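You operate a simulated robot arm through the tools that you are given. There is no shell and no other tool. Be economical: measure what you need, move in short steps, check, and stop when the job is done.

You run a simulated two-armed robot. Do the job below in one go: nothing can be reset, and whatever is moved stays where it is left.

## Task
Pick up the box with the latest date from the high shelf of the rack with one hand, pass it to the other hand and put it on the low shelf of the packing bench. Set down upright: box.

The check looks at the end state, three seconds after you hand in, the way a careful person would. Anything else that was tipped, shoved, dropped, spilled or broken makes it a failure.

## Robot
Two 7-joint arms with two-finger parallel grippers on one trunk, on a base that drives. Base frame: it is fixed to the floor where the robot stands at the start and does not move with it; the origin is under the middle of the robot, x ahead of it, y to its left, z up; the surface under the hand at the start is at about z = 800. Lengths are in mm, angles in degrees, forces in N, time in s.
The left shoulder is at the start at [50, 177, 1029], the right one opposite. With the tool pointing down near the work surface each hand reaches from about 180 to 700 mm from the robot's upright axis, wherever it stands, measured 20 degrees to its own side. Places, roughly: low shelf of the packing bench [0, 3200, 300]. Payload 3.43 kg a hand.
The tool frame of a hand sits at the grasp point between the pads (the TCP): z along the fingers, y along the line on which they close. The tips reach 34 mm beyond it. The gripper opens to 128 mm. The fingers are 24 mm wide and 12 mm thick; the gripper's body (48 by 130 mm) begins 96 mm behind the TCP.
Orientation is told as [roll, pitch, yaw] about the base's x, y, z axes, in that order, counted from this pose: with the fingers straight down and closing along the base's y, the tool's x points along the base's -x, its y along +y and its z along -z.

## Interface
- The arms move only by the tool send_rows. It takes "left_steps", "right_steps" or both (then of equal length, played together; a hand with none holds still); each is a list of rows, each a list of 7 numbers: the shift along the tool's x, y, z in units of 250 mm (1.0 is 250 mm), then the turn, a rotation vector about the tool's x, y, z in units of 45 degrees (1.0 is 45 degrees), then the opening, from 0 (shut) to 1 (fully open). In form: [[x, y, z, rx, ry, rz, jaw], ...]. A call has 1 to 10 rows; each row is the pose to reach, as a shift and turn from the pose commanded when the call began, along the tool's axes at that moment. A call with a number of a shift or a turn outside -1 to 1 is refused whole. Each row takes 0.2 s and may step no farther than 50 mm and 8.6 degrees from the row before; otherwise, or with a gripper value out of range, the whole call is refused. Where a pose cannot be reached the arm comes as near as it can. A force on the tool above 40 N (or 10 N above the force at the start of the call, whichever is more), or a blocked arm, ends the call early, and 0.2 s more pass. Each finger travels about 108 mm/s and halts on what it meets, pressing with about 27 N; the grip force reading is that of the motor and also rises with nothing between the fingers. The clock runs only during rows and for 0.2 s after the last one: add rows that repeat a pose to give the fingers time. It gives the time, the measured TCP pose, the force on the tool (base axes), the opening and the grip force at its end, in the units of the frame above (readings bear some noise), with the torque about the TCP (base axes, N m) and any sound that the robot's microphone picked up.
- Cameras (640 x 400 px; columns grow to the right, rows downward): "scene" is now at [146, -6.6, 1269.5]; the picture's right is [-0.06, -1.00, 0.00], its down [0.15, -0.01, -0.99] and it looks along [0.99, -0.06, 0.15] (base axes); focal length 214 px, centre (320, 200). "left" rides on the left gripper at [76, 11, -160] in its tool frame; the picture's right is [-0.15, 0.99, 0.00], its down [-0.88, -0.13, -0.46] and it looks along [-0.45, -0.07, 0.89] (tool axes); focal length 234 px, centre (320, 200). "right" rides on the right gripper at [76, -11, -160] in its tool frame; the picture's right is [0.15, 0.99, 0.00], its down [-0.88, 0.13, -0.46] and it looks along [-0.45, 0.07, 0.89] (tool axes); focal length 234 px, centre (320, 200). There is no depth. A picture from a camera that has moved, and an enlarged one, comes with that camera's place and axes in the base frame and with its lens. The place of the scene camera against the robot may be out by one fixed shift of up to 18 mm in any direction.
- capture(camera): a new picture of that camera. It takes no simulated time.
- raise_lower(by): slides the trunk up (or, below 0, down) by that many mm; the arms and the scene camera ride with it, the base frame stays. It gives what a move gives, with no picture.
- base_move(legs): drives the robot by 1 to 6 legs, each [ahead, turn to the left] in mm and degrees, along the robot's own axes; the way and the turn of a leg run together, so that a leg with both is an arc; at most 1500 mm and 180 degrees a leg. The arms and the cameras ride along, it lands a little off, and it stops where it bumps. It gives what a move gives.
- aim_head(pan, tilt): turns the head with the scene camera to pan (to the left, within 80 degrees either way) and tilt (down, from -29 to 69), counted from straight ahead of the robot. It gives what a move gives.
- zoom(camera, box): a new picture of the part [left, top, right, bottom] of that camera's present view, enlarged. It takes no simulated time.
- job_done(): hands the job in; it is judged then, once.

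Go step by step. Nothing tells you exact positions but the pictures and the camera data: compare them with the known pose of the tool, close in by small moves and look again before you grip or let go. The budget is 120 turns and 100 pictures, counting those below and the enlarged ones. Unless the task says otherwise, let go and move clear before handing in, and close with one line.

The tools are called after "Call:" by a JSON object that holds its "op" and its "data". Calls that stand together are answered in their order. send_rows: Moves the arms, as the interface text tells. Its arguments: {"type":"object","properties":{"left_steps":{"type":"array","items":{"type":"array","items":{"type":"number"}}},"right_steps":{"type":"array","items":{"type":"array","items":{"type":"number"}}}},"required":[]} The other tools are called the same way: raise_lower (by) slides the trunk up or down; base_move (legs) drives the base; aim_head (pan, tilt) turns the head that bears the scene camera; capture (camera) takes a picture; zoom (camera, box) takes an enlarged picture of a part of a camera's view; job_done () hands the job in.

At the start:

```text
time_s: 0.0
left_ee_pos: [484.0, 155.1, 999.3]
left_tcp_rot: [0.1, 0.0, 0.0]
left_force: [-0.2, 0.3, 0.1]
left_wrist_torque: [0.02, -0.01, 0.01]
left_width: 128.2
left_grasp_force: 0.1
right_ee_pos: [544.7, -265.8, 1000.3]
right_tcp_rot: [-0.1, 0.0, 0.1]
right_force: [0.3, -0.1, -0.1]
right_wrist_torque: [0.03, -0.02, 0.0]
right_width: 128.2
right_grasp_force: 0.1
trunk travel left (down, up): [-200.0, 201.0]
robot x, y, heading: [1.4, 1.8, -0.1]
head pan, tilt: [-3.7, -8.8]
```

scene: 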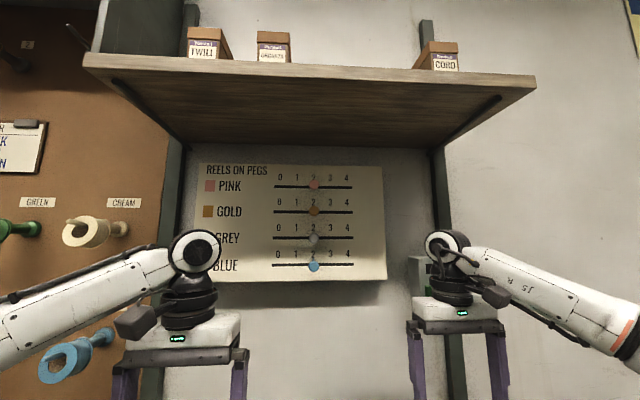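
right: 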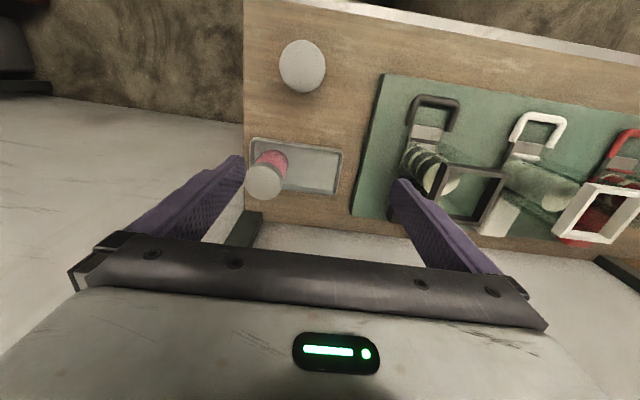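
left: 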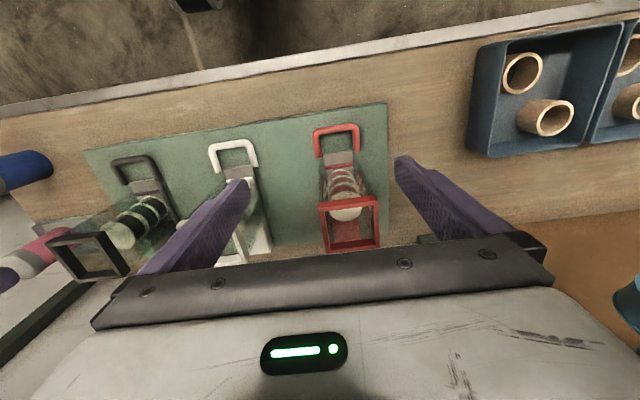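

I see a high shelf ahead with three boxes (TWILL, ORGANZA, CORD). I'll enlarge them to look for dates.

Call:
{"op": "zoom", "data": {"camera": "scene", "box": [170, 20, 310, 70]}}

Call:
{"op": "zoom", "data": {"camera": "scene", "box": [400, 25, 480, 75]}}

Call:
{"op": "raise_lower", "data": {"by": 200}}

Call:
{"op": "capture", "data": {"camera": "scene"}}

```text
4.57 times, centred on (240, 45) of scene
camera zoom: at [146.0, -6.6, 1269.5], right [-0.06, -1.0, 0.0], down [0.15, -0.01, -0.99], along [0.99, -0.06, 0.15], focal length 980 px, centre (686, 909)
```

zoom: 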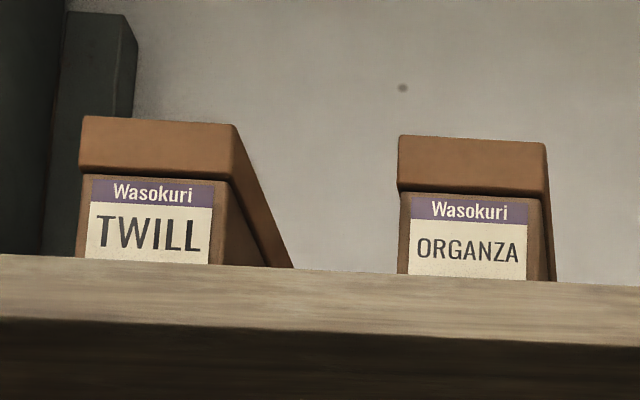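

```text
8.00 times, centred on (440, 50) of scene
camera zoom: at [146.0, -6.6, 1269.5], right [-0.06, -1.0, 0.0], down [0.15, -0.01, -0.99], along [0.99, -0.06, 0.15], focal length 1716 px, centre (-640, 1400)
```

zoom: 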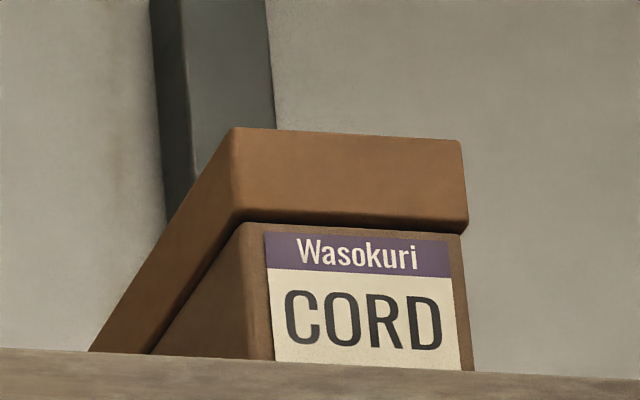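

```text
time_s: 2.2
left_ee_pos: [484.5, 153.8, 1200.4]
left_tcp_rot: [0.1, 0.0, 0.1]
left_force: [-0.3, -0.2, -0.2]
left_wrist_torque: [0.02, -0.02, -0.01]
left_width: 128.0
left_grasp_force: 0.0
right_ee_pos: [544.6, -266.3, 1199.3]
right_tcp_rot: [-0.1, 0.0, 0.0]
right_force: [0.3, 0.2, -0.7]
right_wrist_torque: [0.01, -0.01, 0.0]
right_width: 128.2
right_grasp_force: 0.1
trunk travel left (down, up): [-400.0, 1.0]
robot x, y, heading: [0.1, 0.7, 0.0]
head pan, tilt: [-3.7, -8.8]
```

```text
94 pictures are left
camera scene: at [146.1, -6.6, 1469.4], right [-0.06, -1.0, 0.0], down [0.15, -0.01, -0.99], along [0.99, -0.06, 0.15], focal length 214 px, centre (320, 200)
```

scene: 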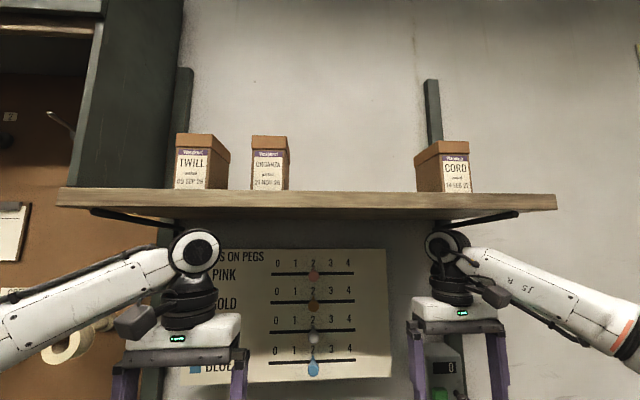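

Raised, the labels now show dates. I'll enlarge them.

Call:
{"op": "zoom", "data": {"camera": "scene", "box": [165, 125, 305, 205]}}

Call:
{"op": "zoom", "data": {"camera": "scene", "box": [405, 135, 485, 200]}}

Call:
{"op": "aim_head", "data": {"pan": 80, "tilt": 30}}

Call:
{"op": "capture", "data": {"camera": "scene"}}

```text
4.57 times, centred on (235, 165) of scene
camera zoom: at [146.1, -6.6, 1469.4], right [-0.06, -1.0, 0.0], down [0.15, -0.01, -0.99], along [0.99, -0.06, 0.15], focal length 980 px, centre (709, 360)
```

zoom: 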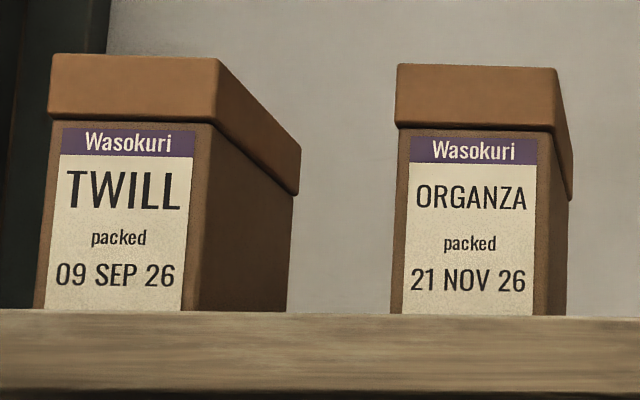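

```text
6.15 times, centred on (445, 168) of scene
camera zoom: at [146.1, -6.6, 1469.4], right [-0.06, -1.0, 0.0], down [0.15, -0.01, -0.99], along [0.99, -0.06, 0.15], focal length 1320 px, centre (-449, 400)
```

zoom: 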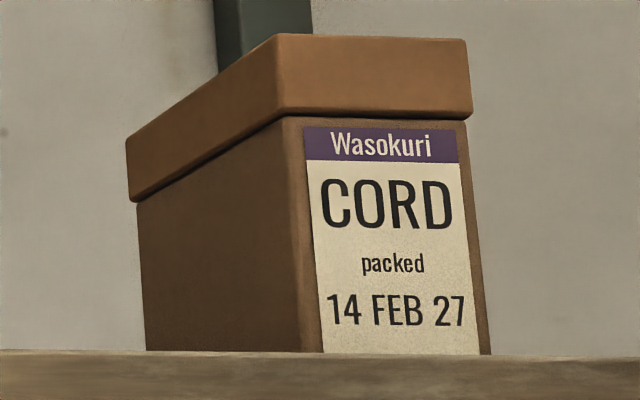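

```text
time_s: 3.7
left_ee_pos: [484.2, 154.8, 1200.6]
left_tcp_rot: [0.0, 0.0, 0.0]
left_force: [-0.3, 0.1, 0.1]
left_wrist_torque: [-0.02, 0.01, -0.02]
left_width: 127.9
left_grasp_force: 0.1
right_ee_pos: [544.3, -267.0, 1200.7]
right_tcp_rot: [0.1, 0.0, 0.1]
right_force: [-0.2, -0.2, 0.2]
right_wrist_torque: [0.0, -0.02, -0.02]
right_width: 128.1
right_grasp_force: 0.0
trunk travel left (down, up): [-400.0, 1.0]
robot x, y, heading: [-1.0, -4.0, 0.0]
head pan, tilt: [80.0, 30.0]
```

```text
91 pictures are left
camera scene: at [76.8, 87.9, 1407.7], right [0.98, -0.17, 0.0], down [-0.09, -0.49, -0.87], along [0.15, 0.85, -0.5], focal length 214 px, centre (320, 200)
```

scene: 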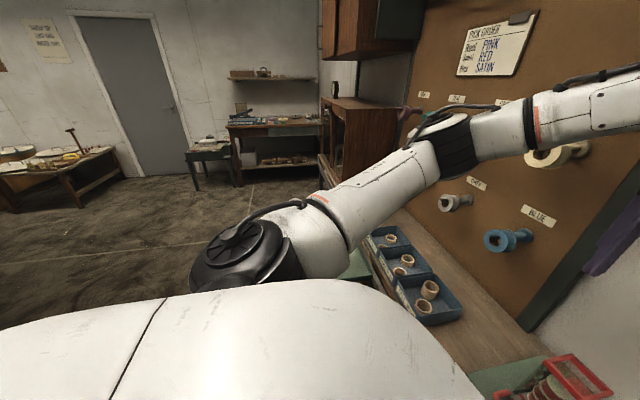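

The latest date is CORD, 14 FEB 27. From the two heights I get its lid front at x≈491, y≈-236 to -292 and top z≈1629. The shelf edge is at x≈444 and its top at z≈1527. I'll back off and turn the right hand to point forward.

Call:
{"op": "base_move", "data": {"legs": [[-300, 0]]}}

Call:
{"op": "aim_head", "data": {"pan": -15, "tilt": 0}}

Call:
{"op": "send_rows", "data": {"right_steps": [[0, 0, -0.1, 0, -0.16, 0, 1], [0, 0, -0.2, 0, -0.33, 0, 1], [0, 0, -0.3, 0, -0.5, 0, 1], [0, 0, -0.4, 0, -0.67, 0, 1], [0, 0, -0.5, 0, -0.84, 0, 1], [0, 0, -0.6, 0, -1, 0, 1]]}}

Call:
{"op": "capture", "data": {"camera": "scene"}}

```text
time_s: 5.8
left_ee_pos: [189.6, 154.8, 1200.0]
left_tcp_rot: [0.0, 0.1, 0.2]
left_force: [0.4, 0.4, -0.2]
left_wrist_torque: [-0.01, -0.02, -0.02]
left_width: 128.1
left_grasp_force: 0.0
right_ee_pos: [251.1, -265.8, 1200.4]
right_tcp_rot: [0.0, 0.0, 0.0]
right_force: [0.1, -1.0, 0.0]
right_wrist_torque: [-0.01, -0.04, -0.02]
right_width: 127.8
right_grasp_force: 0.0
trunk travel left (down, up): [-400.0, 1.0]
robot x, y, heading: [-292.9, -2.8, 0.2]
head pan, tilt: [80.0, 30.0]
```

```text
time_s: 7.5
left_ee_pos: [190.9, 154.7, 1199.0]
left_tcp_rot: [0.0, 0.0, 0.0]
left_force: [-0.1, 0.8, 0.4]
left_wrist_torque: [0.0, -0.03, -0.02]
left_width: 127.9
left_grasp_force: 0.1
right_ee_pos: [251.8, -266.6, 1199.2]
right_tcp_rot: [0.0, 0.1, 0.0]
right_force: [-0.3, -0.3, 0.9]
right_wrist_torque: [0.01, 0.0, -0.01]
right_width: 127.9
right_grasp_force: 0.0
trunk travel left (down, up): [-400.0, 1.0]
robot x, y, heading: [-294.3, -0.6, 0.1]
head pan, tilt: [-15.0, 0.0]
```

```text
time_s: 8.9
left_ee_pos: [190.1, 155.1, 1200.3]
left_tcp_rot: [-0.1, 0.0, 0.1]
left_force: [-0.2, -0.4, 0.2]
left_wrist_torque: [0.03, 0.03, -0.04]
left_width: 127.9
left_grasp_force: 0.1
right_ee_pos: [252.0, -267.8, 1350.0]
right_tcp_rot: [0.0, -45.2, 0.0]
right_force: [0.6, -0.2, -0.1]
right_wrist_torque: [0.03, 0.02, -0.03]
right_width: 128.1
right_grasp_force: 0.0
trunk travel left (down, up): [-400.0, 1.0]
robot x, y, heading: [-293.1, 0.7, -0.0]
head pan, tilt: [-15.0, 0.0]
```

```text
90 pictures are left
camera scene: at [-145.6, -24.4, 1456.1], right [-0.26, -0.97, 0.0], down [0.0, 0.0, -1.0], along [0.97, -0.26, 0.0], focal length 214 px, centre (320, 200)
```

scene: 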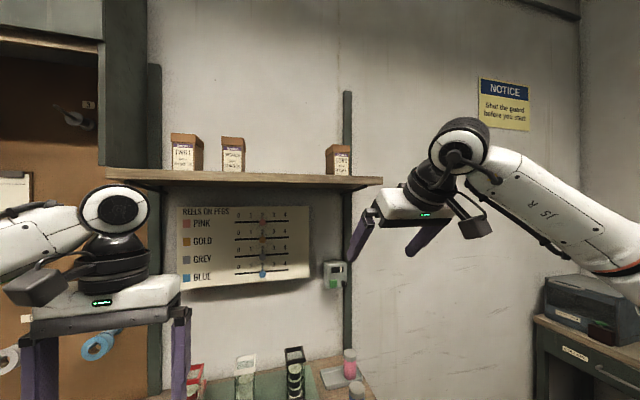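

The turn went well. I'll finish pointing the right hand forward while raising it to about z=1555.

Call:
{"op": "send_rows", "data": {"right_steps": [[-0.094, 0, -0.094, 0, -0.16, 0, 1], [-0.188, 0, -0.188, 0, -0.33, 0, 1], [-0.282, 0, -0.282, 0, -0.5, 0, 1], [-0.376, 0, -0.376, 0, -0.67, 0, 1], [-0.47, 0, -0.47, 0, -0.84, 0, 1], [-0.58, 0, -0.58, 0, -0.997, 0, 1], [-0.58, 0, -0.58, 0, -0.997, 0, 1]]}}

Call:
{"op": "capture", "data": {"camera": "right"}}

Call:
{"op": "zoom", "data": {"camera": "scene", "box": [240, 100, 480, 250]}}

```text
time_s: 10.5
left_ee_pos: [190.2, 154.7, 1199.4]
left_tcp_rot: [0.0, 0.0, 0.1]
left_force: [0.1, -0.1, -0.1]
left_wrist_torque: [-0.02, 0.01, -0.01]
left_width: 128.2
left_grasp_force: 0.1
right_ee_pos: [250.3, -265.4, 1554.4]
right_tcp_rot: [48.8, -90.0, -48.9]
right_force: [-0.3, -0.5, -0.5]
right_wrist_torque: [0.02, 0.03, 0.0]
right_width: 128.0
right_grasp_force: 0.2
trunk travel left (down, up): [-400.0, 1.0]
robot x, y, heading: [-294.4, 0.0, 0.0]
head pan, tilt: [-15.0, 0.0]
```

```text
89 pictures are left
camera right: at [90.6, -277.0, 1479.1], right [0.0, 0.99, -0.15], down [-0.46, 0.13, 0.88], along [0.89, 0.07, 0.45], focal length 234 px, centre (320, 200)
```

right: 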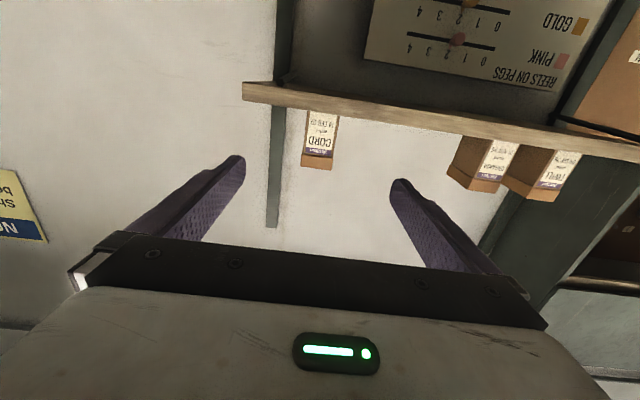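

```text
2.67 times, centred on (360, 175) of scene
camera zoom: at [-145.2, -24.6, 1456.0], right [-0.26, -0.97, 0.0], down [0.0, 0.0, -1.0], along [0.97, -0.26, 0.0], focal length 572 px, centre (213, 267)
```

zoom: 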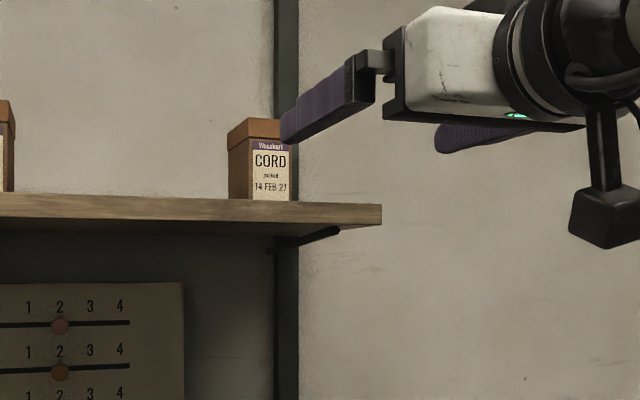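

The hand points forward at the right height. I'll measure the box from the right hand camera, whose pose I trust more.

Call:
{"op": "zoom", "data": {"camera": "right", "box": [230, 70, 390, 190]}}

Call:
{"op": "base_move", "data": {"legs": [[170, 0]]}}

Call:
{"op": "capture", "data": {"camera": "right"}}

```text
3.33 times, centred on (310, 130) of right
camera zoom: at [90.6, -277.0, 1479.1], right [0.0, 0.99, -0.15], down [-0.46, 0.13, 0.88], along [0.89, 0.07, 0.45], focal length 781 px, centre (353, 433)
```

zoom: 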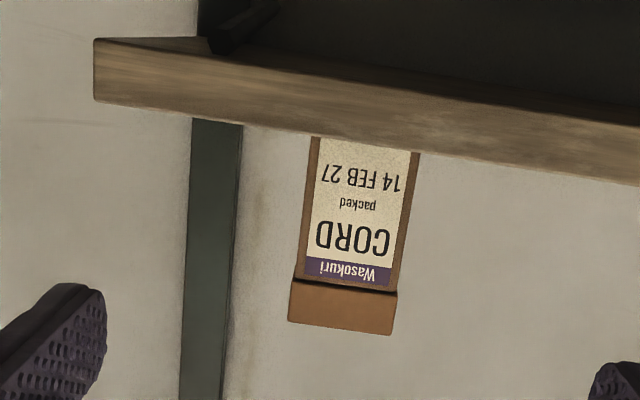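

```text
time_s: 11.9
left_ee_pos: [355.9, 155.8, 1200.5]
left_tcp_rot: [0.0, 0.1, 0.2]
left_force: [-0.6, 0.1, -0.4]
left_wrist_torque: [0.03, 0.04, 0.03]
left_width: 127.9
left_grasp_force: 0.1
right_ee_pos: [418.3, -263.9, 1553.5]
right_tcp_rot: [2.0, -89.9, -1.9]
right_force: [0.2, 0.7, -0.6]
right_wrist_torque: [-0.01, 0.0, -0.01]
right_width: 128.0
right_grasp_force: 0.1
trunk travel left (down, up): [-400.0, 1.0]
robot x, y, heading: [-129.3, -0.0, 0.5]
head pan, tilt: [-15.0, 0.0]
```

```text
86 pictures are left
camera right: at [256.5, -275.7, 1478.8], right [0.0, 0.99, -0.15], down [-0.45, 0.13, 0.88], along [0.89, 0.07, 0.45], focal length 234 px, centre (320, 200)
```

right: 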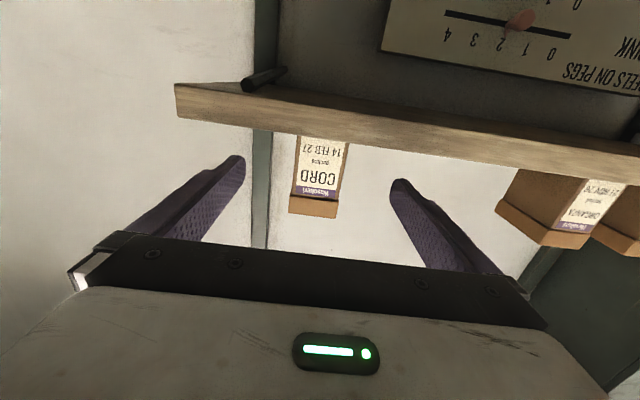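

Call:
{"op": "zoom", "data": {"camera": "right", "box": [160, 70, 400, 220]}}

Call:
{"op": "zoom", "data": {"camera": "scene", "box": [240, 100, 480, 250]}}

```text
2.67 times, centred on (280, 145) of right
camera zoom: at [256.5, -275.7, 1478.8], right [0.0, 0.99, -0.15], down [-0.45, 0.13, 0.88], along [0.89, 0.07, 0.45], focal length 624 px, centre (427, 347)
```

zoom: 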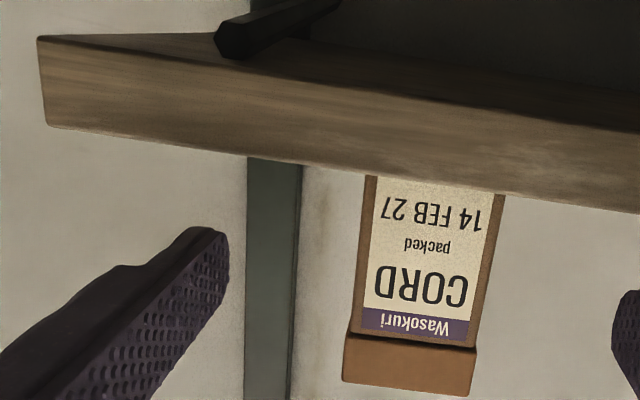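

```text
2.67 times, centred on (360, 175) of scene
camera zoom: at [20.3, -23.8, 1455.9], right [-0.26, -0.97, 0.0], down [0.0, 0.0, -1.0], along [0.97, -0.26, 0.0], focal length 572 px, centre (213, 267)
```

zoom: 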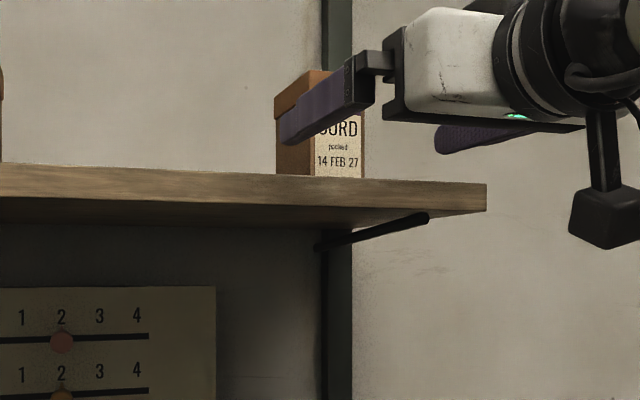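

The box centre is at about (537, -263), with its body between z≈1524 and 1597. The hand is lined up at y=-264, z=1553, so I'll slide it forward to x≈526 with the jaws open.

Call:
{"op": "send_rows", "data": {"right_steps": [[0, 0, 0.11, 0, 0, 0, 1], [0, 0, 0.22, 0, 0, 0, 1], [0, 0, 0.33, 0, 0, 0, 1], [0, 0, 0.43, 0, 0, 0, 1], [0, 0, 0.43, 0, 0, 0, 1]]}}

Call:
{"op": "capture", "data": {"camera": "right"}}

Call:
{"op": "zoom", "data": {"camera": "scene", "box": [240, 100, 480, 250]}}

```text
time_s: 13.1
left_ee_pos: [355.0, 157.4, 1199.7]
left_tcp_rot: [0.0, 0.1, 0.4]
left_force: [0.3, 0.4, 0.4]
left_wrist_torque: [0.01, -0.02, -0.01]
left_width: 127.9
left_grasp_force: 0.0
right_ee_pos: [524.8, -263.8, 1555.5]
right_tcp_rot: [-7.4, -89.9, 7.6]
right_force: [0.0, -0.3, 0.0]
right_wrist_torque: [-0.04, 0.0, -0.01]
right_width: 127.9
right_grasp_force: 0.1
trunk travel left (down, up): [-400.0, 1.0]
robot x, y, heading: [-127.6, -0.5, 0.4]
head pan, tilt: [-15.0, 0.0]
```

```text
83 pictures are left
camera right: at [363.8, -276.4, 1480.7], right [0.0, 0.99, -0.15], down [-0.46, 0.13, 0.88], along [0.89, 0.07, 0.45], focal length 234 px, centre (320, 200)
```

right: 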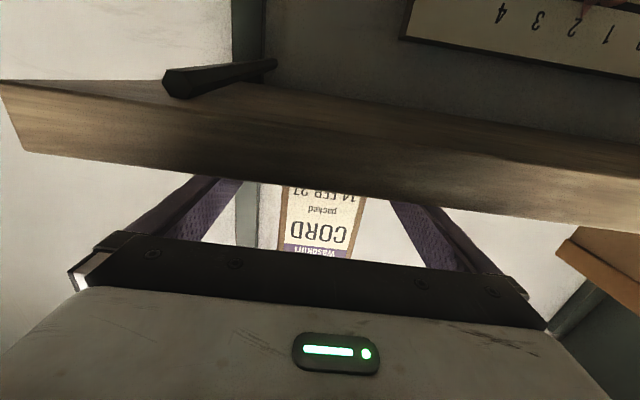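

```text
2.67 times, centred on (360, 175) of scene
camera zoom: at [19.1, -23.9, 1456.1], right [-0.26, -0.97, 0.0], down [0.0, 0.0, -1.0], along [0.97, -0.26, 0.0], focal length 572 px, centre (213, 267)
```

zoom: 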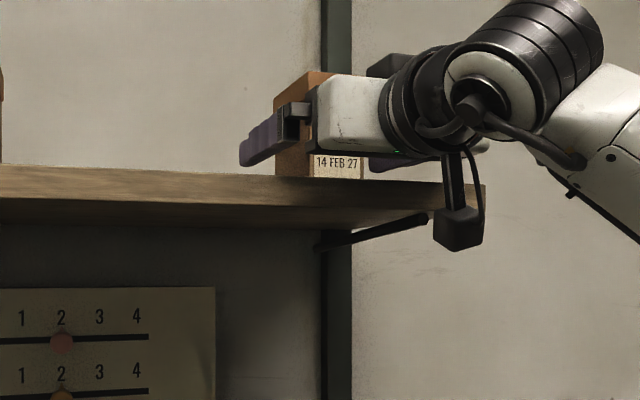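

The box sits centred between the fingers, so I'll close them.

Call:
{"op": "send_rows", "data": {"right_steps": [[0, 0, 0, 0, 0, 0, 0.7], [0, 0, 0, 0, 0, 0, 0.55], [0, 0, 0, 0, 0, 0, 0.4], [0, 0, 0, 0, 0, 0, 0.2], [0, 0, 0, 0, 0, 0, 0.2], [0, 0, 0, 0, 0, 0, 0.2]]}}

Call:
{"op": "capture", "data": {"camera": "right"}}

```text
time_s: 14.5
left_ee_pos: [355.3, 156.5, 1200.2]
left_tcp_rot: [0.0, 0.0, 0.2]
left_force: [-0.1, -0.6, -0.7]
left_wrist_torque: [-0.02, 0.01, 0.02]
left_width: 128.1
left_grasp_force: 0.1
right_ee_pos: [524.4, -262.8, 1555.6]
right_tcp_rot: [-1.9, -90.0, 2.1]
right_force: [-0.8, 0.6, 0.9]
right_wrist_torque: [-0.06, -0.11, 0.02]
right_width: 57.0
right_grasp_force: 27.0
trunk travel left (down, up): [-400.0, 1.0]
robot x, y, heading: [-128.8, -0.7, 0.6]
head pan, tilt: [-15.0, 0.0]
```

```text
81 pictures are left
camera right: at [363.8, -276.1, 1480.7], right [0.0, 0.99, -0.15], down [-0.45, 0.13, 0.88], along [0.89, 0.07, 0.45], focal length 234 px, centre (320, 200)
```

right: 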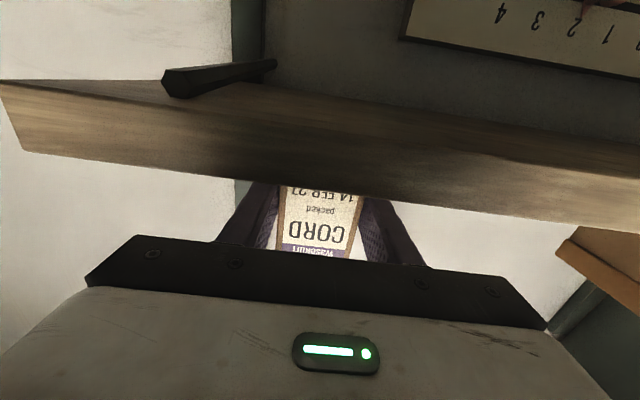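

The box is gripped at 57 mm wide. I'll lift it 40 mm and check.

Call:
{"op": "send_rows", "data": {"right_steps": [[-0.03, 0, 0, 0, 0, 0, 0.2], [-0.08, 0, 0, 0, 0, 0, 0.2], [-0.16, 0, 0, 0, 0, 0, 0.2], [-0.16, 0, 0, 0, 0, 0, 0.2]]}}

Call:
{"op": "capture", "data": {"camera": "right"}}

Call:
{"op": "capture", "data": {"camera": "scene"}}

```text
time_s: 15.5
left_ee_pos: [354.9, 155.7, 1200.2]
left_tcp_rot: [0.1, 0.0, 0.3]
left_force: [0.1, 0.7, -0.1]
left_wrist_torque: [-0.01, -0.02, -0.01]
left_width: 128.2
left_grasp_force: 0.0
right_ee_pos: [522.4, -262.9, 1592.8]
right_tcp_rot: [-5.7, -89.8, 5.8]
right_force: [0.6, -0.3, 0.3]
right_wrist_torque: [-0.01, -0.01, -0.02]
right_width: 56.6
right_grasp_force: 27.4
trunk travel left (down, up): [-400.0, 1.0]
robot x, y, heading: [-129.2, 2.4, 0.0]
head pan, tilt: [-15.0, 0.0]
```

```text
80 pictures are left
camera right: at [363.3, -275.2, 1518.5], right [0.0, 0.99, -0.15], down [-0.45, 0.13, 0.88], along [0.89, 0.07, 0.45], focal length 234 px, centre (320, 200)
```

right: 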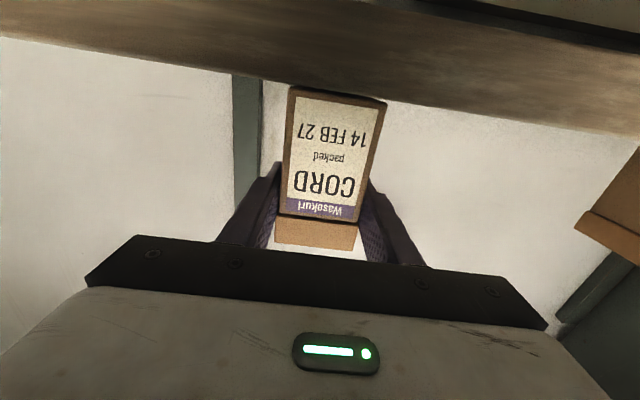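

```text
79 pictures are left
camera scene: at [19.8, -24.1, 1456.0], right [-0.26, -0.97, 0.0], down [0.0, 0.0, -1.0], along [0.97, -0.26, 0.0], focal length 214 px, centre (320, 200)
```

scene: 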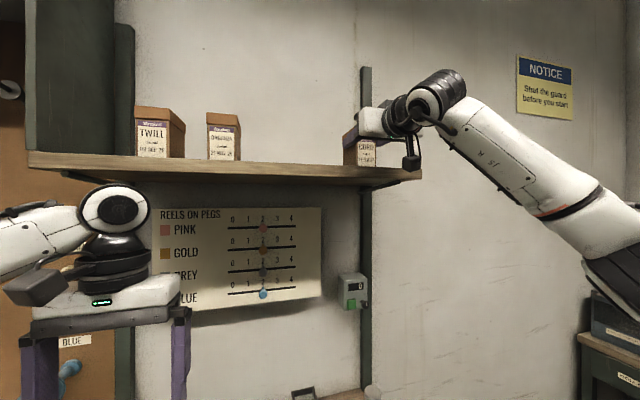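

Call:
{"op": "zoom", "data": {"camera": "right", "box": [220, 60, 440, 260]}}

Call:
{"op": "zoom", "data": {"camera": "scene", "box": [320, 80, 440, 190]}}

```text
2.00 times, centred on (330, 160) of right
camera zoom: at [363.3, -275.2, 1518.5], right [0.0, 0.99, -0.15], down [-0.45, 0.13, 0.88], along [0.89, 0.07, 0.45], focal length 468 px, centre (300, 280)
```

zoom: 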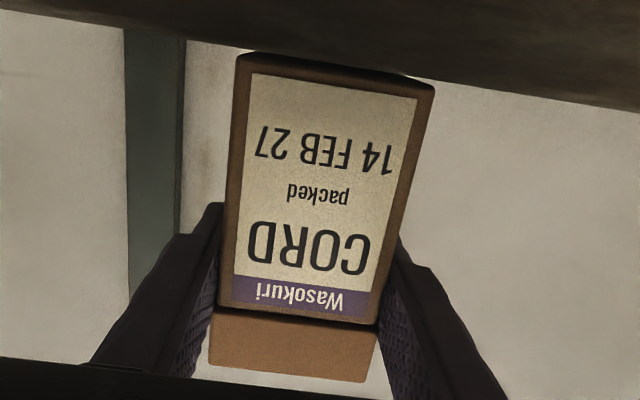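

```text
3.64 times, centred on (380, 135) of scene
camera zoom: at [19.8, -24.1, 1456.0], right [-0.26, -0.97, 0.0], down [0.0, 0.0, -1.0], along [0.97, -0.26, 0.0], focal length 780 px, centre (102, 436)
```

zoom: 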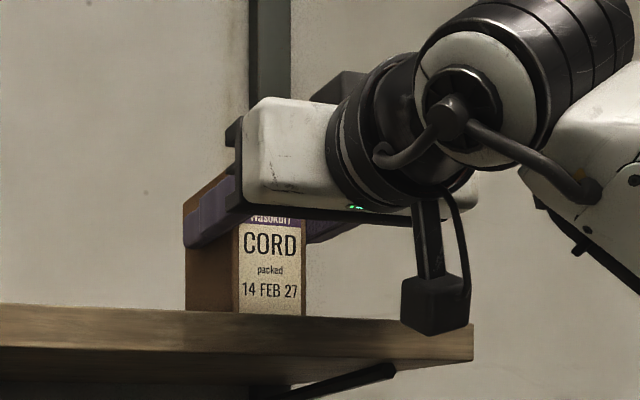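

The picture shows the hand slid up along the box and the box stayed on the shelf, so the grip slipped. I'll open slightly, go back down, regrip and test with a very small lift while reading the force.

Call:
{"op": "send_rows", "data": {"right_steps": [[0, 0, 0, 0, 0, 0, 0.6], [0, 0, 0, 0, 0, 0, 0.6], [0.08, 0, 0.02, 0, 0, 0, 0.6], [0.15, 0, 0.03, 0, 0, 0, 0.6], [0.15, 0, 0.03, 0, 0, 0, 0.6]]}}

Call:
{"op": "capture", "data": {"camera": "right"}}

Call:
{"op": "send_rows", "data": {"right_steps": [[0, 0, 0, 0, 0, 0, 0.4], [0, 0, 0, 0, 0, 0, 0.0], [0, 0, 0, 0, 0, 0, 0.0], [0, 0, 0, 0, 0, 0, 0.0], [0, 0, 0, 0, 0, 0, 0.0]]}}

Call:
{"op": "send_rows", "data": {"right_steps": [[-0.008, 0, 0, 0, 0, 0, 0.0], [-0.016, 0, 0, 0, 0, 0, 0.0]]}}

Call:
{"op": "zoom", "data": {"camera": "right", "box": [220, 60, 440, 260]}}

```text
time_s: 16.7
left_ee_pos: [356.4, 157.0, 1201.3]
left_tcp_rot: [0.0, 0.1, 0.2]
left_force: [0.3, 0.0, 0.2]
left_wrist_torque: [-0.02, -0.02, 0.01]
left_width: 128.1
left_grasp_force: 0.1
right_ee_pos: [530.8, -262.6, 1555.4]
right_tcp_rot: [-0.6, -89.9, 0.8]
right_force: [-0.3, -0.2, 0.5]
right_wrist_torque: [0.01, 0.01, 0.01]
right_width: 76.6
right_grasp_force: 0.0
trunk travel left (down, up): [-400.0, 1.0]
robot x, y, heading: [-130.0, 1.8, 0.1]
head pan, tilt: [-15.0, 0.0]
```

```text
76 pictures are left
camera right: at [370.8, -274.3, 1480.7], right [0.0, 0.99, -0.15], down [-0.45, 0.13, 0.88], along [0.89, 0.07, 0.45], focal length 234 px, centre (320, 200)
```

right: 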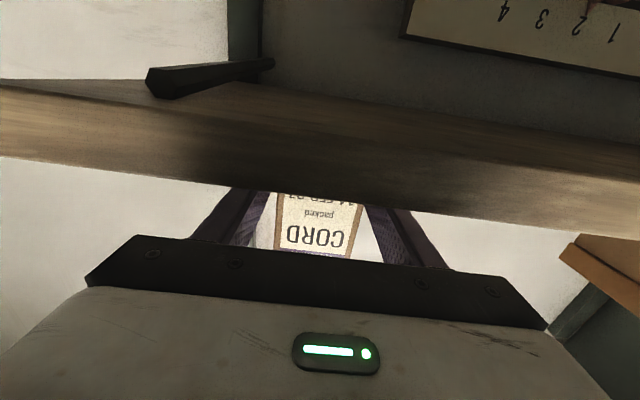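

```text
time_s: 17.9
left_ee_pos: [355.2, 155.6, 1200.0]
left_tcp_rot: [0.0, 0.0, 0.2]
left_force: [-0.2, 0.4, -0.2]
left_wrist_torque: [-0.02, -0.02, 0.0]
left_width: 128.0
left_grasp_force: 0.1
right_ee_pos: [531.5, -261.7, 1554.9]
right_tcp_rot: [2.8, -90.0, -2.5]
right_force: [0.0, -0.7, -0.2]
right_wrist_torque: [-0.02, 0.0, 0.02]
right_width: 56.9
right_grasp_force: 26.9
trunk travel left (down, up): [-400.0, 1.0]
robot x, y, heading: [-130.1, 0.5, 0.1]
head pan, tilt: [-15.0, 0.0]
```

```text
time_s: 18.5
left_ee_pos: [355.8, 155.9, 1199.6]
left_tcp_rot: [0.1, 0.0, 0.2]
left_force: [-0.4, -0.9, 1.5]
left_wrist_torque: [0.01, -0.02, 0.01]
left_width: 127.7
left_grasp_force: 0.2
right_ee_pos: [531.1, -262.9, 1559.4]
right_tcp_rot: [10.8, -89.8, -10.6]
right_force: [0.5, 0.9, -1.6]
right_wrist_torque: [-0.01, 0.04, -0.04]
right_width: 56.9
right_grasp_force: 27.0
trunk travel left (down, up): [-400.0, 1.0]
robot x, y, heading: [-124.0, 1.6, 0.4]
head pan, tilt: [-15.0, 0.0]
```

```text
2.00 times, centred on (330, 160) of right
camera zoom: at [371.3, -275.0, 1485.4], right [0.0, 0.99, -0.15], down [-0.45, 0.13, 0.88], along [0.89, 0.07, 0.45], focal length 468 px, centre (300, 280)
```

zoom: 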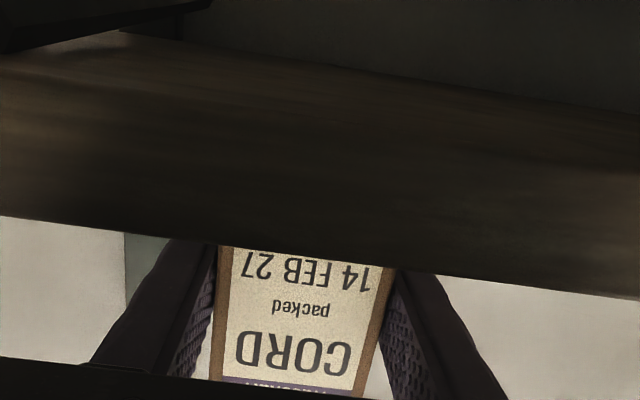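

Call:
{"op": "send_rows", "data": {"right_steps": [[-0.02, 0, 0, 0, 0, 0, 0.0], [-0.04, 0, 0, 0, 0, 0, 0.0]]}}

Call:
{"op": "zoom", "data": {"camera": "right", "box": [220, 60, 440, 260]}}

```text
time_s: 19.1
left_ee_pos: [355.2, 156.9, 1199.6]
left_tcp_rot: [0.1, 0.0, 0.2]
left_force: [0.3, 0.9, -1.0]
left_wrist_torque: [0.04, -0.01, 0.01]
left_width: 127.9
left_grasp_force: 0.0
right_ee_pos: [530.7, -261.9, 1570.6]
right_tcp_rot: [6.5, -89.9, -6.3]
right_force: [0.3, 1.4, -1.5]
right_wrist_torque: [-0.02, 0.03, -0.03]
right_width: 56.5
right_grasp_force: 27.1
trunk travel left (down, up): [-400.0, 1.0]
robot x, y, heading: [-128.3, 2.6, 0.0]
head pan, tilt: [-15.0, 0.0]
```

```text
2.00 times, centred on (330, 160) of right
camera zoom: at [370.5, -275.1, 1496.0], right [0.0, 0.99, -0.15], down [-0.45, 0.13, 0.88], along [0.89, 0.07, 0.45], focal length 468 px, centre (300, 280)
```

zoom: 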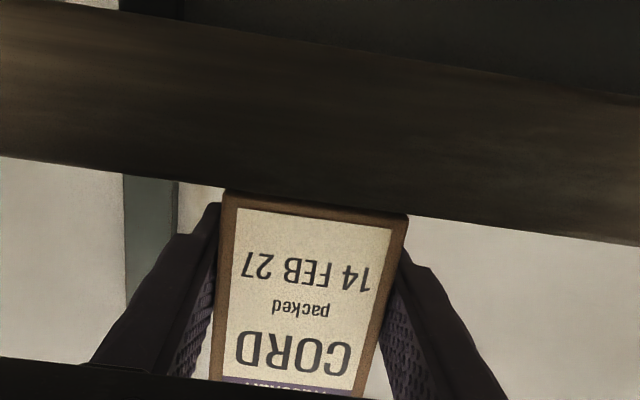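

Now the box comes up with the hand. I'll lift slowly a bit more and check again.

Call:
{"op": "send_rows", "data": {"right_steps": [[-0.02, 0, 0, 0, 0, 0, 0.0], [-0.04, 0, 0, 0, 0, 0, 0.0], [-0.06, 0, 0, 0, 0, 0, 0.0], [-0.08, 0, 0, 0, 0, 0, 0.0], [-0.1, 0, 0, 0, 0, 0, 0.0]]}}

Call:
{"op": "zoom", "data": {"camera": "right", "box": [220, 60, 440, 260]}}

```text
time_s: 20.3
left_ee_pos: [355.4, 156.6, 1200.2]
left_tcp_rot: [0.1, -0.1, 0.2]
left_force: [-0.7, 0.2, 0.2]
left_wrist_torque: [-0.01, 0.01, 0.05]
left_width: 128.2
left_grasp_force: 0.0
right_ee_pos: [531.6, -263.5, 1595.3]
right_tcp_rot: [-25.1, -89.9, 25.3]
right_force: [0.6, -0.4, -1.8]
right_wrist_torque: [-0.01, 0.01, 0.01]
right_width: 56.5
right_grasp_force: 26.7
trunk travel left (down, up): [-400.0, 1.0]
robot x, y, heading: [-125.8, -0.4, 0.2]
head pan, tilt: [-15.0, 0.0]
```

```text
2.00 times, centred on (330, 160) of right
camera zoom: at [371.2, -275.6, 1520.5], right [0.0, 0.99, -0.15], down [-0.45, 0.13, 0.88], along [0.89, 0.07, 0.45], focal length 468 px, centre (300, 280)
```

zoom: 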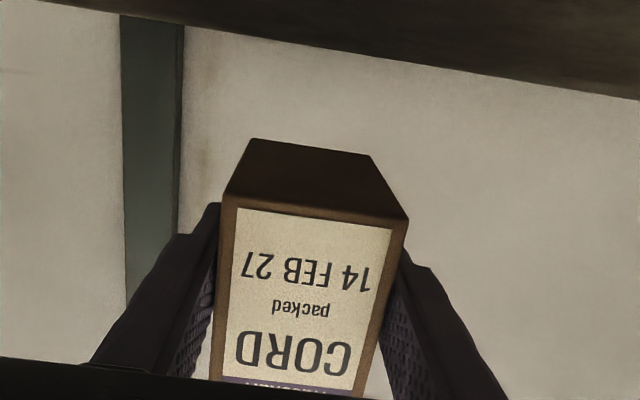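

The box is lifted 40 mm clear of the shelf. I'll back the base away from the rack.

Call:
{"op": "base_move", "data": {"legs": [[-400, 0]]}}

Call:
{"op": "capture", "data": {"camera": "scene"}}

Call:
{"op": "capture", "data": {"camera": "right"}}

```text
time_s: 22.8
left_ee_pos: [-53.4, 155.5, 1200.1]
left_tcp_rot: [0.0, -0.1, 0.4]
left_force: [-0.4, -0.6, -0.6]
left_wrist_torque: [0.0, -0.01, -0.02]
left_width: 128.3
left_grasp_force: 0.1
right_ee_pos: [125.6, -264.3, 1595.1]
right_tcp_rot: [2.2, -89.9, -2.0]
right_force: [-1.0, 0.5, -1.7]
right_wrist_torque: [0.06, 0.05, -0.01]
right_width: 56.8
right_grasp_force: 27.0
trunk travel left (down, up): [-400.0, 1.0]
robot x, y, heading: [-534.9, -1.5, 0.5]
head pan, tilt: [-15.0, 0.0]
```

```text
72 pictures are left
camera scene: at [-387.8, -25.1, 1456.1], right [-0.25, -0.97, 0.0], down [0.0, 0.0, -1.0], along [0.97, -0.25, 0.0], focal length 214 px, centre (320, 200)
```

scene: 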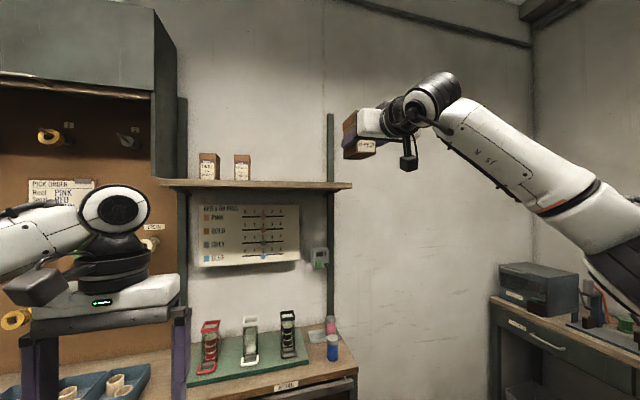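

```text
71 pictures are left
camera right: at [-35.5, -276.2, 1520.4], right [0.0, 0.99, -0.15], down [-0.45, 0.13, 0.88], along [0.89, 0.07, 0.45], focal length 234 px, centre (320, 200)
```

right: 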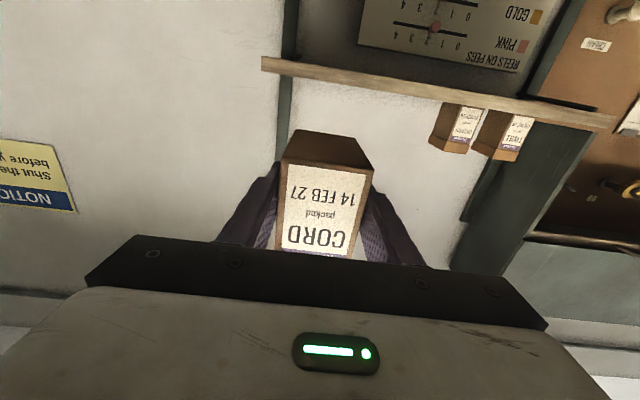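

The box is held firmly. I'll bring it in front of the chest with the right hand while the left hand starts turning up to point forward.

Call:
{"op": "send_rows", "data": {"right_steps": [[0.04, 0.03, -0.02, 0, 0, 0, 0], [0.11, 0.09, -0.06, 0, 0, 0, 0], [0.2, 0.17, -0.1, 0, 0, 0, 0], [0.29, 0.25, -0.15, 0, 0, 0, 0], [0.38, 0.33, -0.2, 0, 0, 0, 0], [0.47, 0.41, -0.25, 0, 0, 0, 0], [0.56, 0.49, -0.3, 0, 0, 0, 0], [0.65, 0.56, -0.34, 0, 0, 0, 0], [0.73, 0.62, -0.38, 0, 0, 0, 0], [0.78, 0.656, -0.4, 0, 0, 0, 0]], "left_steps": [[0, 0, -0.05, 0, -0.1, 0, 1], [0, 0, -0.1, 0, -0.2, 0, 1], [0, 0, -0.15, 0, -0.3, 0, 1], [0, 0, -0.2, 0, -0.4, 0, 1], [0, 0, -0.25, 0, -0.5, 0, 1], [0, 0, -0.3, 0, -0.6, 0, 1], [0, 0, -0.35, 0, -0.7, 0, 1], [0, 0, -0.4, 0, -0.8, 0, 1], [0, 0, -0.43, 0, -0.9, 0, 1], [0, 0, -0.46, 0, -1, 0, 1]]}}

Call:
{"op": "capture", "data": {"camera": "scene"}}

Call:
{"op": "capture", "data": {"camera": "right"}}

```text
time_s: 25.0
left_ee_pos: [-51.3, 155.8, 1316.1]
left_tcp_rot: [0.0, -45.0, 0.3]
left_force: [0.1, -1.2, 0.6]
left_wrist_torque: [0.0, -0.03, 0.01]
left_width: 128.1
left_grasp_force: 0.1
right_ee_pos: [25.2, -100.3, 1398.5]
right_tcp_rot: [0.4, -89.9, -0.3]
right_force: [-0.7, 0.4, -1.1]
right_wrist_torque: [-0.01, 0.01, 0.03]
right_width: 56.7
right_grasp_force: 26.9
trunk travel left (down, up): [-400.0, 1.0]
robot x, y, heading: [-534.1, -0.1, 0.3]
head pan, tilt: [-15.0, 0.0]
```

```text
70 pictures are left
camera scene: at [-387.4, -24.9, 1456.1], right [-0.25, -0.97, 0.0], down [0.0, 0.0, -1.0], along [0.97, -0.25, 0.0], focal length 214 px, centre (320, 200)
```

scene: 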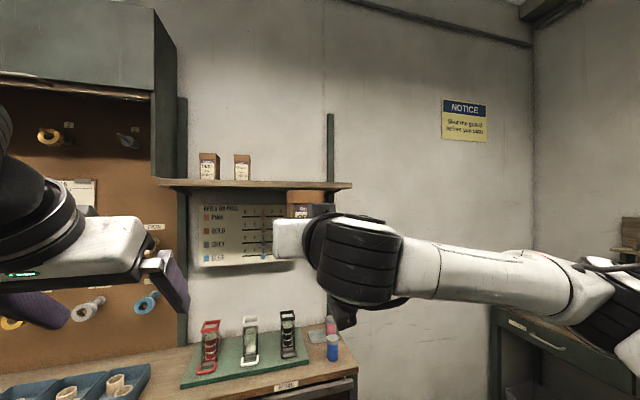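

```text
69 pictures are left
camera right: at [-135.8, -112.2, 1323.7], right [0.0, 0.99, -0.15], down [-0.45, 0.13, 0.88], along [0.89, 0.07, 0.45], focal length 234 px, centre (320, 200)
```

right: 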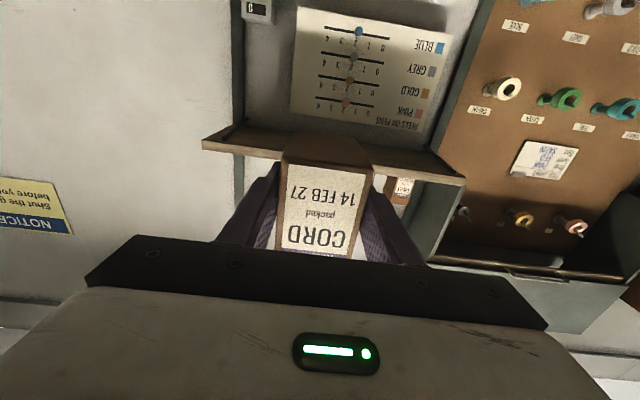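

The handover spot looks fine. I'll finish turning the left hand forward and raise it.

Call:
{"op": "send_rows", "data": {"left_steps": [[-0.05, 0.04, -0.05, 0, -0.16, 0, 1], [-0.1, 0.08, -0.1, 0, -0.33, 0, 1], [-0.16, 0.12, -0.16, 0, -0.5, 0, 1], [-0.21, 0.16, -0.21, 0, -0.67, 0, 1], [-0.27, 0.2, -0.27, 0, -0.84, 0, 1], [-0.317, 0.24, -0.317, 0, -1, 0, 1], [-0.317, 0.24, -0.317, 0, -1, 0, 1]]}}

Call:
{"op": "send_rows", "data": {"left_steps": [[0, 0.02, 0.03, 0.16, 0, 0, 1], [0, 0.04, 0.06, 0.33, 0, 0, 1], [0, 0.06, 0.09, 0.5, 0, 0, 1], [0, 0.08, 0.12, 0.67, 0, 0, 1], [0, 0.1, 0.15, 0.84, 0, 0, 1], [0, 0.12, 0.18, 1, 0, 0, 1], [0, 0.12, 0.18, 1, 0, 0, 1]]}}

Call:
{"op": "capture", "data": {"camera": "scene"}}

```text
time_s: 26.6
left_ee_pos: [-52.0, 216.0, 1426.1]
left_tcp_rot: [166.3, -89.9, -166.1]
left_force: [0.0, 0.0, -0.1]
left_wrist_torque: [0.02, 0.0, 0.01]
left_width: 127.9
left_grasp_force: 0.1
right_ee_pos: [25.2, -100.4, 1398.4]
right_tcp_rot: [4.7, -89.9, -4.5]
right_force: [0.1, -0.3, -1.0]
right_wrist_torque: [0.01, -0.02, 0.04]
right_width: 56.7
right_grasp_force: 26.5
trunk travel left (down, up): [-400.0, 1.0]
robot x, y, heading: [-534.5, -4.4, 0.6]
head pan, tilt: [-15.0, 0.0]
```

```text
time_s: 28.2
left_ee_pos: [-8.5, 246.9, 1428.1]
left_tcp_rot: [-143.1, -89.8, 98.3]
left_force: [-0.1, -0.8, 0.0]
left_wrist_torque: [-0.03, -0.01, -0.01]
left_width: 128.3
left_grasp_force: 0.0
right_ee_pos: [24.7, -100.1, 1399.8]
right_tcp_rot: [0.9, -89.9, -0.7]
right_force: [0.2, -0.5, -2.0]
right_wrist_torque: [0.01, 0.0, 0.01]
right_width: 56.5
right_grasp_force: 26.9
trunk travel left (down, up): [-400.0, 1.0]
robot x, y, heading: [-535.2, -0.9, 0.2]
head pan, tilt: [-15.0, 0.0]
```

```text
68 pictures are left
camera scene: at [-387.8, -25.1, 1456.1], right [-0.25, -0.97, 0.0], down [0.0, 0.0, -1.0], along [0.97, -0.25, 0.0], focal length 214 px, centre (320, 200)
```

scene: 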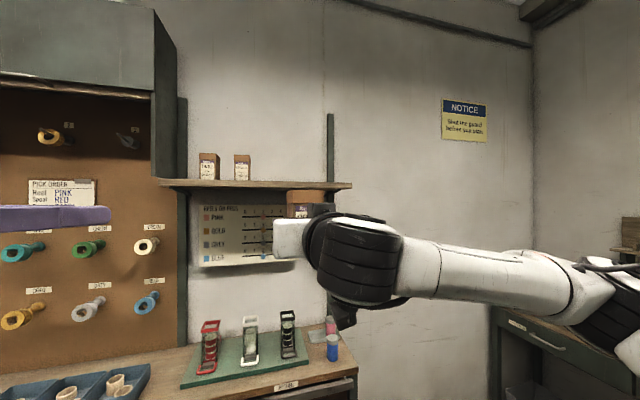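

Call:
{"op": "send_rows", "data": {"left_steps": [[0, -0.05, 0.08, 0.16, 0, 0, 1], [0, -0.1, 0.16, 0.33, 0, 0, 1], [0, -0.15, 0.25, 0.5, 0, 0, 1], [0, -0.2, 0.33, 0.67, 0, 0, 1], [0, -0.25, 0.41, 0.84, 0, 0, 1], [0, -0.31, 0.5, 1, 0, 0, 1], [0, -0.36, 0.584, 1, 0, 0, 1], [0, -0.36, 0.584, 1, 0, 0, 1]]}}

Call:
{"op": "aim_head", "data": {"pan": 5, "tilt": 10}}

Call:
{"op": "capture", "data": {"camera": "scene"}}

Call:
{"op": "capture", "data": {"camera": "left"}}

```text
time_s: 30.0
left_ee_pos: [33.9, 78.2, 1426.9]
left_tcp_rot: [-113.7, -90.0, 23.9]
left_force: [0.6, -0.4, 0.1]
left_wrist_torque: [0.0, 0.02, 0.04]
left_width: 128.0
left_grasp_force: 0.1
right_ee_pos: [24.9, -100.9, 1398.0]
right_tcp_rot: [-5.3, -89.9, 5.5]
right_force: [0.0, 0.3, -1.2]
right_wrist_torque: [0.0, -0.02, -0.02]
right_width: 56.5
right_grasp_force: 27.1
trunk travel left (down, up): [-400.0, 1.0]
robot x, y, heading: [-534.6, -1.9, 0.1]
head pan, tilt: [-15.0, 0.0]
```

```text
time_s: 30.9
left_ee_pos: [32.9, 77.7, 1426.0]
left_tcp_rot: [-100.5, -89.9, 10.9]
left_force: [0.0, -0.2, -0.1]
left_wrist_torque: [0.0, -0.02, 0.0]
left_width: 128.1
left_grasp_force: 0.1
right_ee_pos: [25.2, -100.8, 1398.8]
right_tcp_rot: [-1.6, -89.9, 1.9]
right_force: [-1.1, 0.4, -1.9]
right_wrist_torque: [0.01, 0.0, 0.01]
right_width: 56.7
right_grasp_force: 26.8
trunk travel left (down, up): [-400.0, 1.0]
robot x, y, heading: [-537.3, -1.6, 0.2]
head pan, tilt: [5.0, 10.0]
```

```text
67 pictures are left
camera scene: at [-381.8, 6.4, 1440.0], right [0.09, -1.0, 0.0], down [-0.17, -0.02, -0.98], along [0.98, 0.09, -0.17], focal length 214 px, centre (320, 200)
```

scene: 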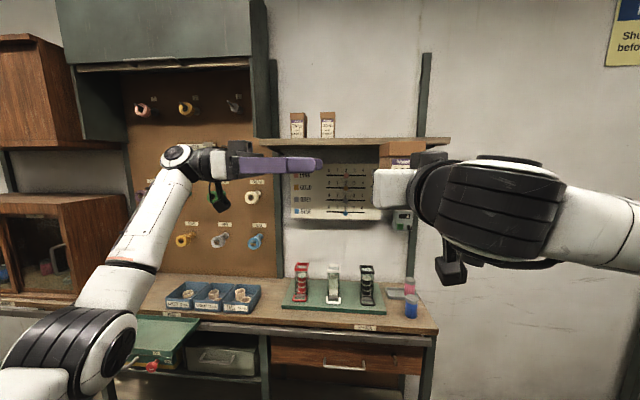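

```text
66 pictures are left
camera left: at [42.3, 238.7, 1351.4], right [0.99, 0.0, 0.15], down [-0.13, 0.46, 0.88], along [-0.06, -0.89, 0.45], focal length 234 px, centre (320, 200)
```

left: 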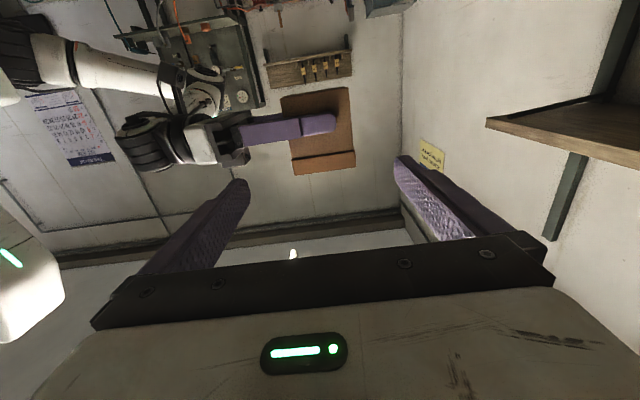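

The left camera sees the box and the right finger clearly. I'll measure it.

Call:
{"op": "zoom", "data": {"camera": "left", "box": [200, 70, 440, 220]}}

```text
2.67 times, centred on (320, 145) of left
camera zoom: at [42.3, 238.7, 1351.4], right [0.99, 0.0, 0.15], down [-0.13, 0.46, 0.88], along [-0.06, -0.89, 0.45], focal length 624 px, centre (320, 347)
```

zoom: 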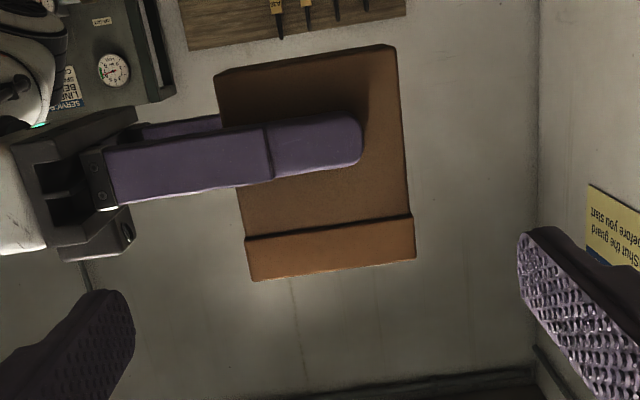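

The box spans x -7 to 77, its lid starts at z≈1441 and the right finger occupies z 1388–1411. The left hand at z≈1426 fits the gap between them. I'll advance partway and look.

Call:
{"op": "send_rows", "data": {"left_steps": [[0, 0.006, 0.1, 0, 0, 0, 1], [0, 0.006, 0.2, 0, 0, 0, 1], [0, 0.006, 0.3, 0, 0, 0, 1], [0, 0.006, 0.4, 0, 0, 0, 1], [0, 0.006, 0.4, 0, 0, 0, 1]]}}

Call:
{"op": "capture", "data": {"camera": "left"}}

Call:
{"op": "zoom", "data": {"camera": "scene", "box": [220, 100, 460, 250]}}

```text
time_s: 32.1
left_ee_pos: [34.3, -21.6, 1427.5]
left_tcp_rot: [-104.1, -89.9, 14.4]
left_force: [-0.1, 0.7, -0.3]
left_wrist_torque: [0.02, 0.02, -0.05]
left_width: 128.1
left_grasp_force: 0.1
right_ee_pos: [24.1, -99.5, 1397.3]
right_tcp_rot: [-6.3, -89.8, 6.6]
right_force: [0.2, 0.9, -1.6]
right_wrist_torque: [0.0, 0.01, 0.0]
right_width: 56.7
right_grasp_force: 26.8
trunk travel left (down, up): [-400.0, 1.0]
robot x, y, heading: [-533.2, -2.8, 0.5]
head pan, tilt: [5.0, 10.0]
```

```text
64 pictures are left
camera left: at [44.2, 139.1, 1352.1], right [0.99, 0.01, 0.15], down [-0.13, 0.46, 0.88], along [-0.06, -0.89, 0.45], focal length 234 px, centre (320, 200)
```

left: 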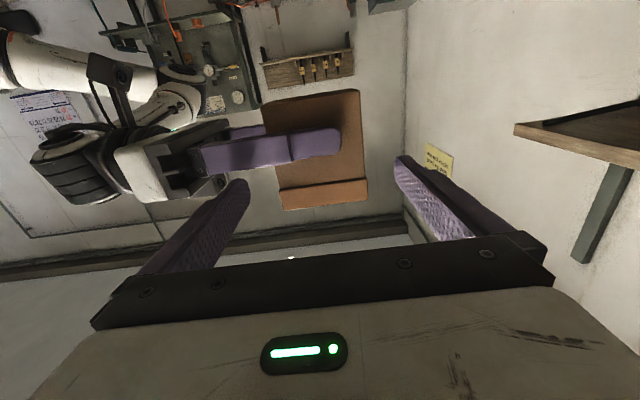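

```text
2.67 times, centred on (340, 175) of scene
camera zoom: at [-381.8, 6.8, 1440.0], right [0.09, -1.0, 0.0], down [-0.17, -0.02, -0.98], along [0.98, 0.09, -0.17], focal length 572 px, centre (267, 267)
```

zoom: 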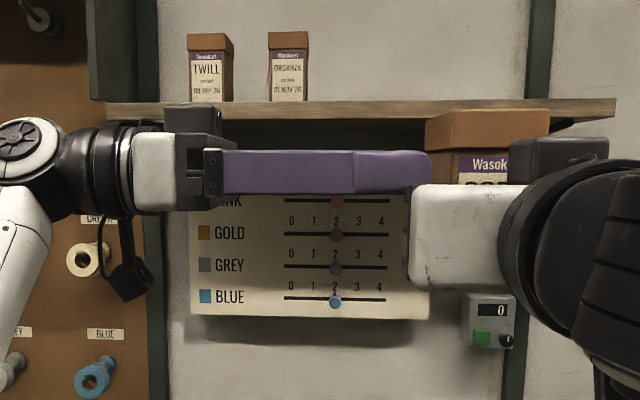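

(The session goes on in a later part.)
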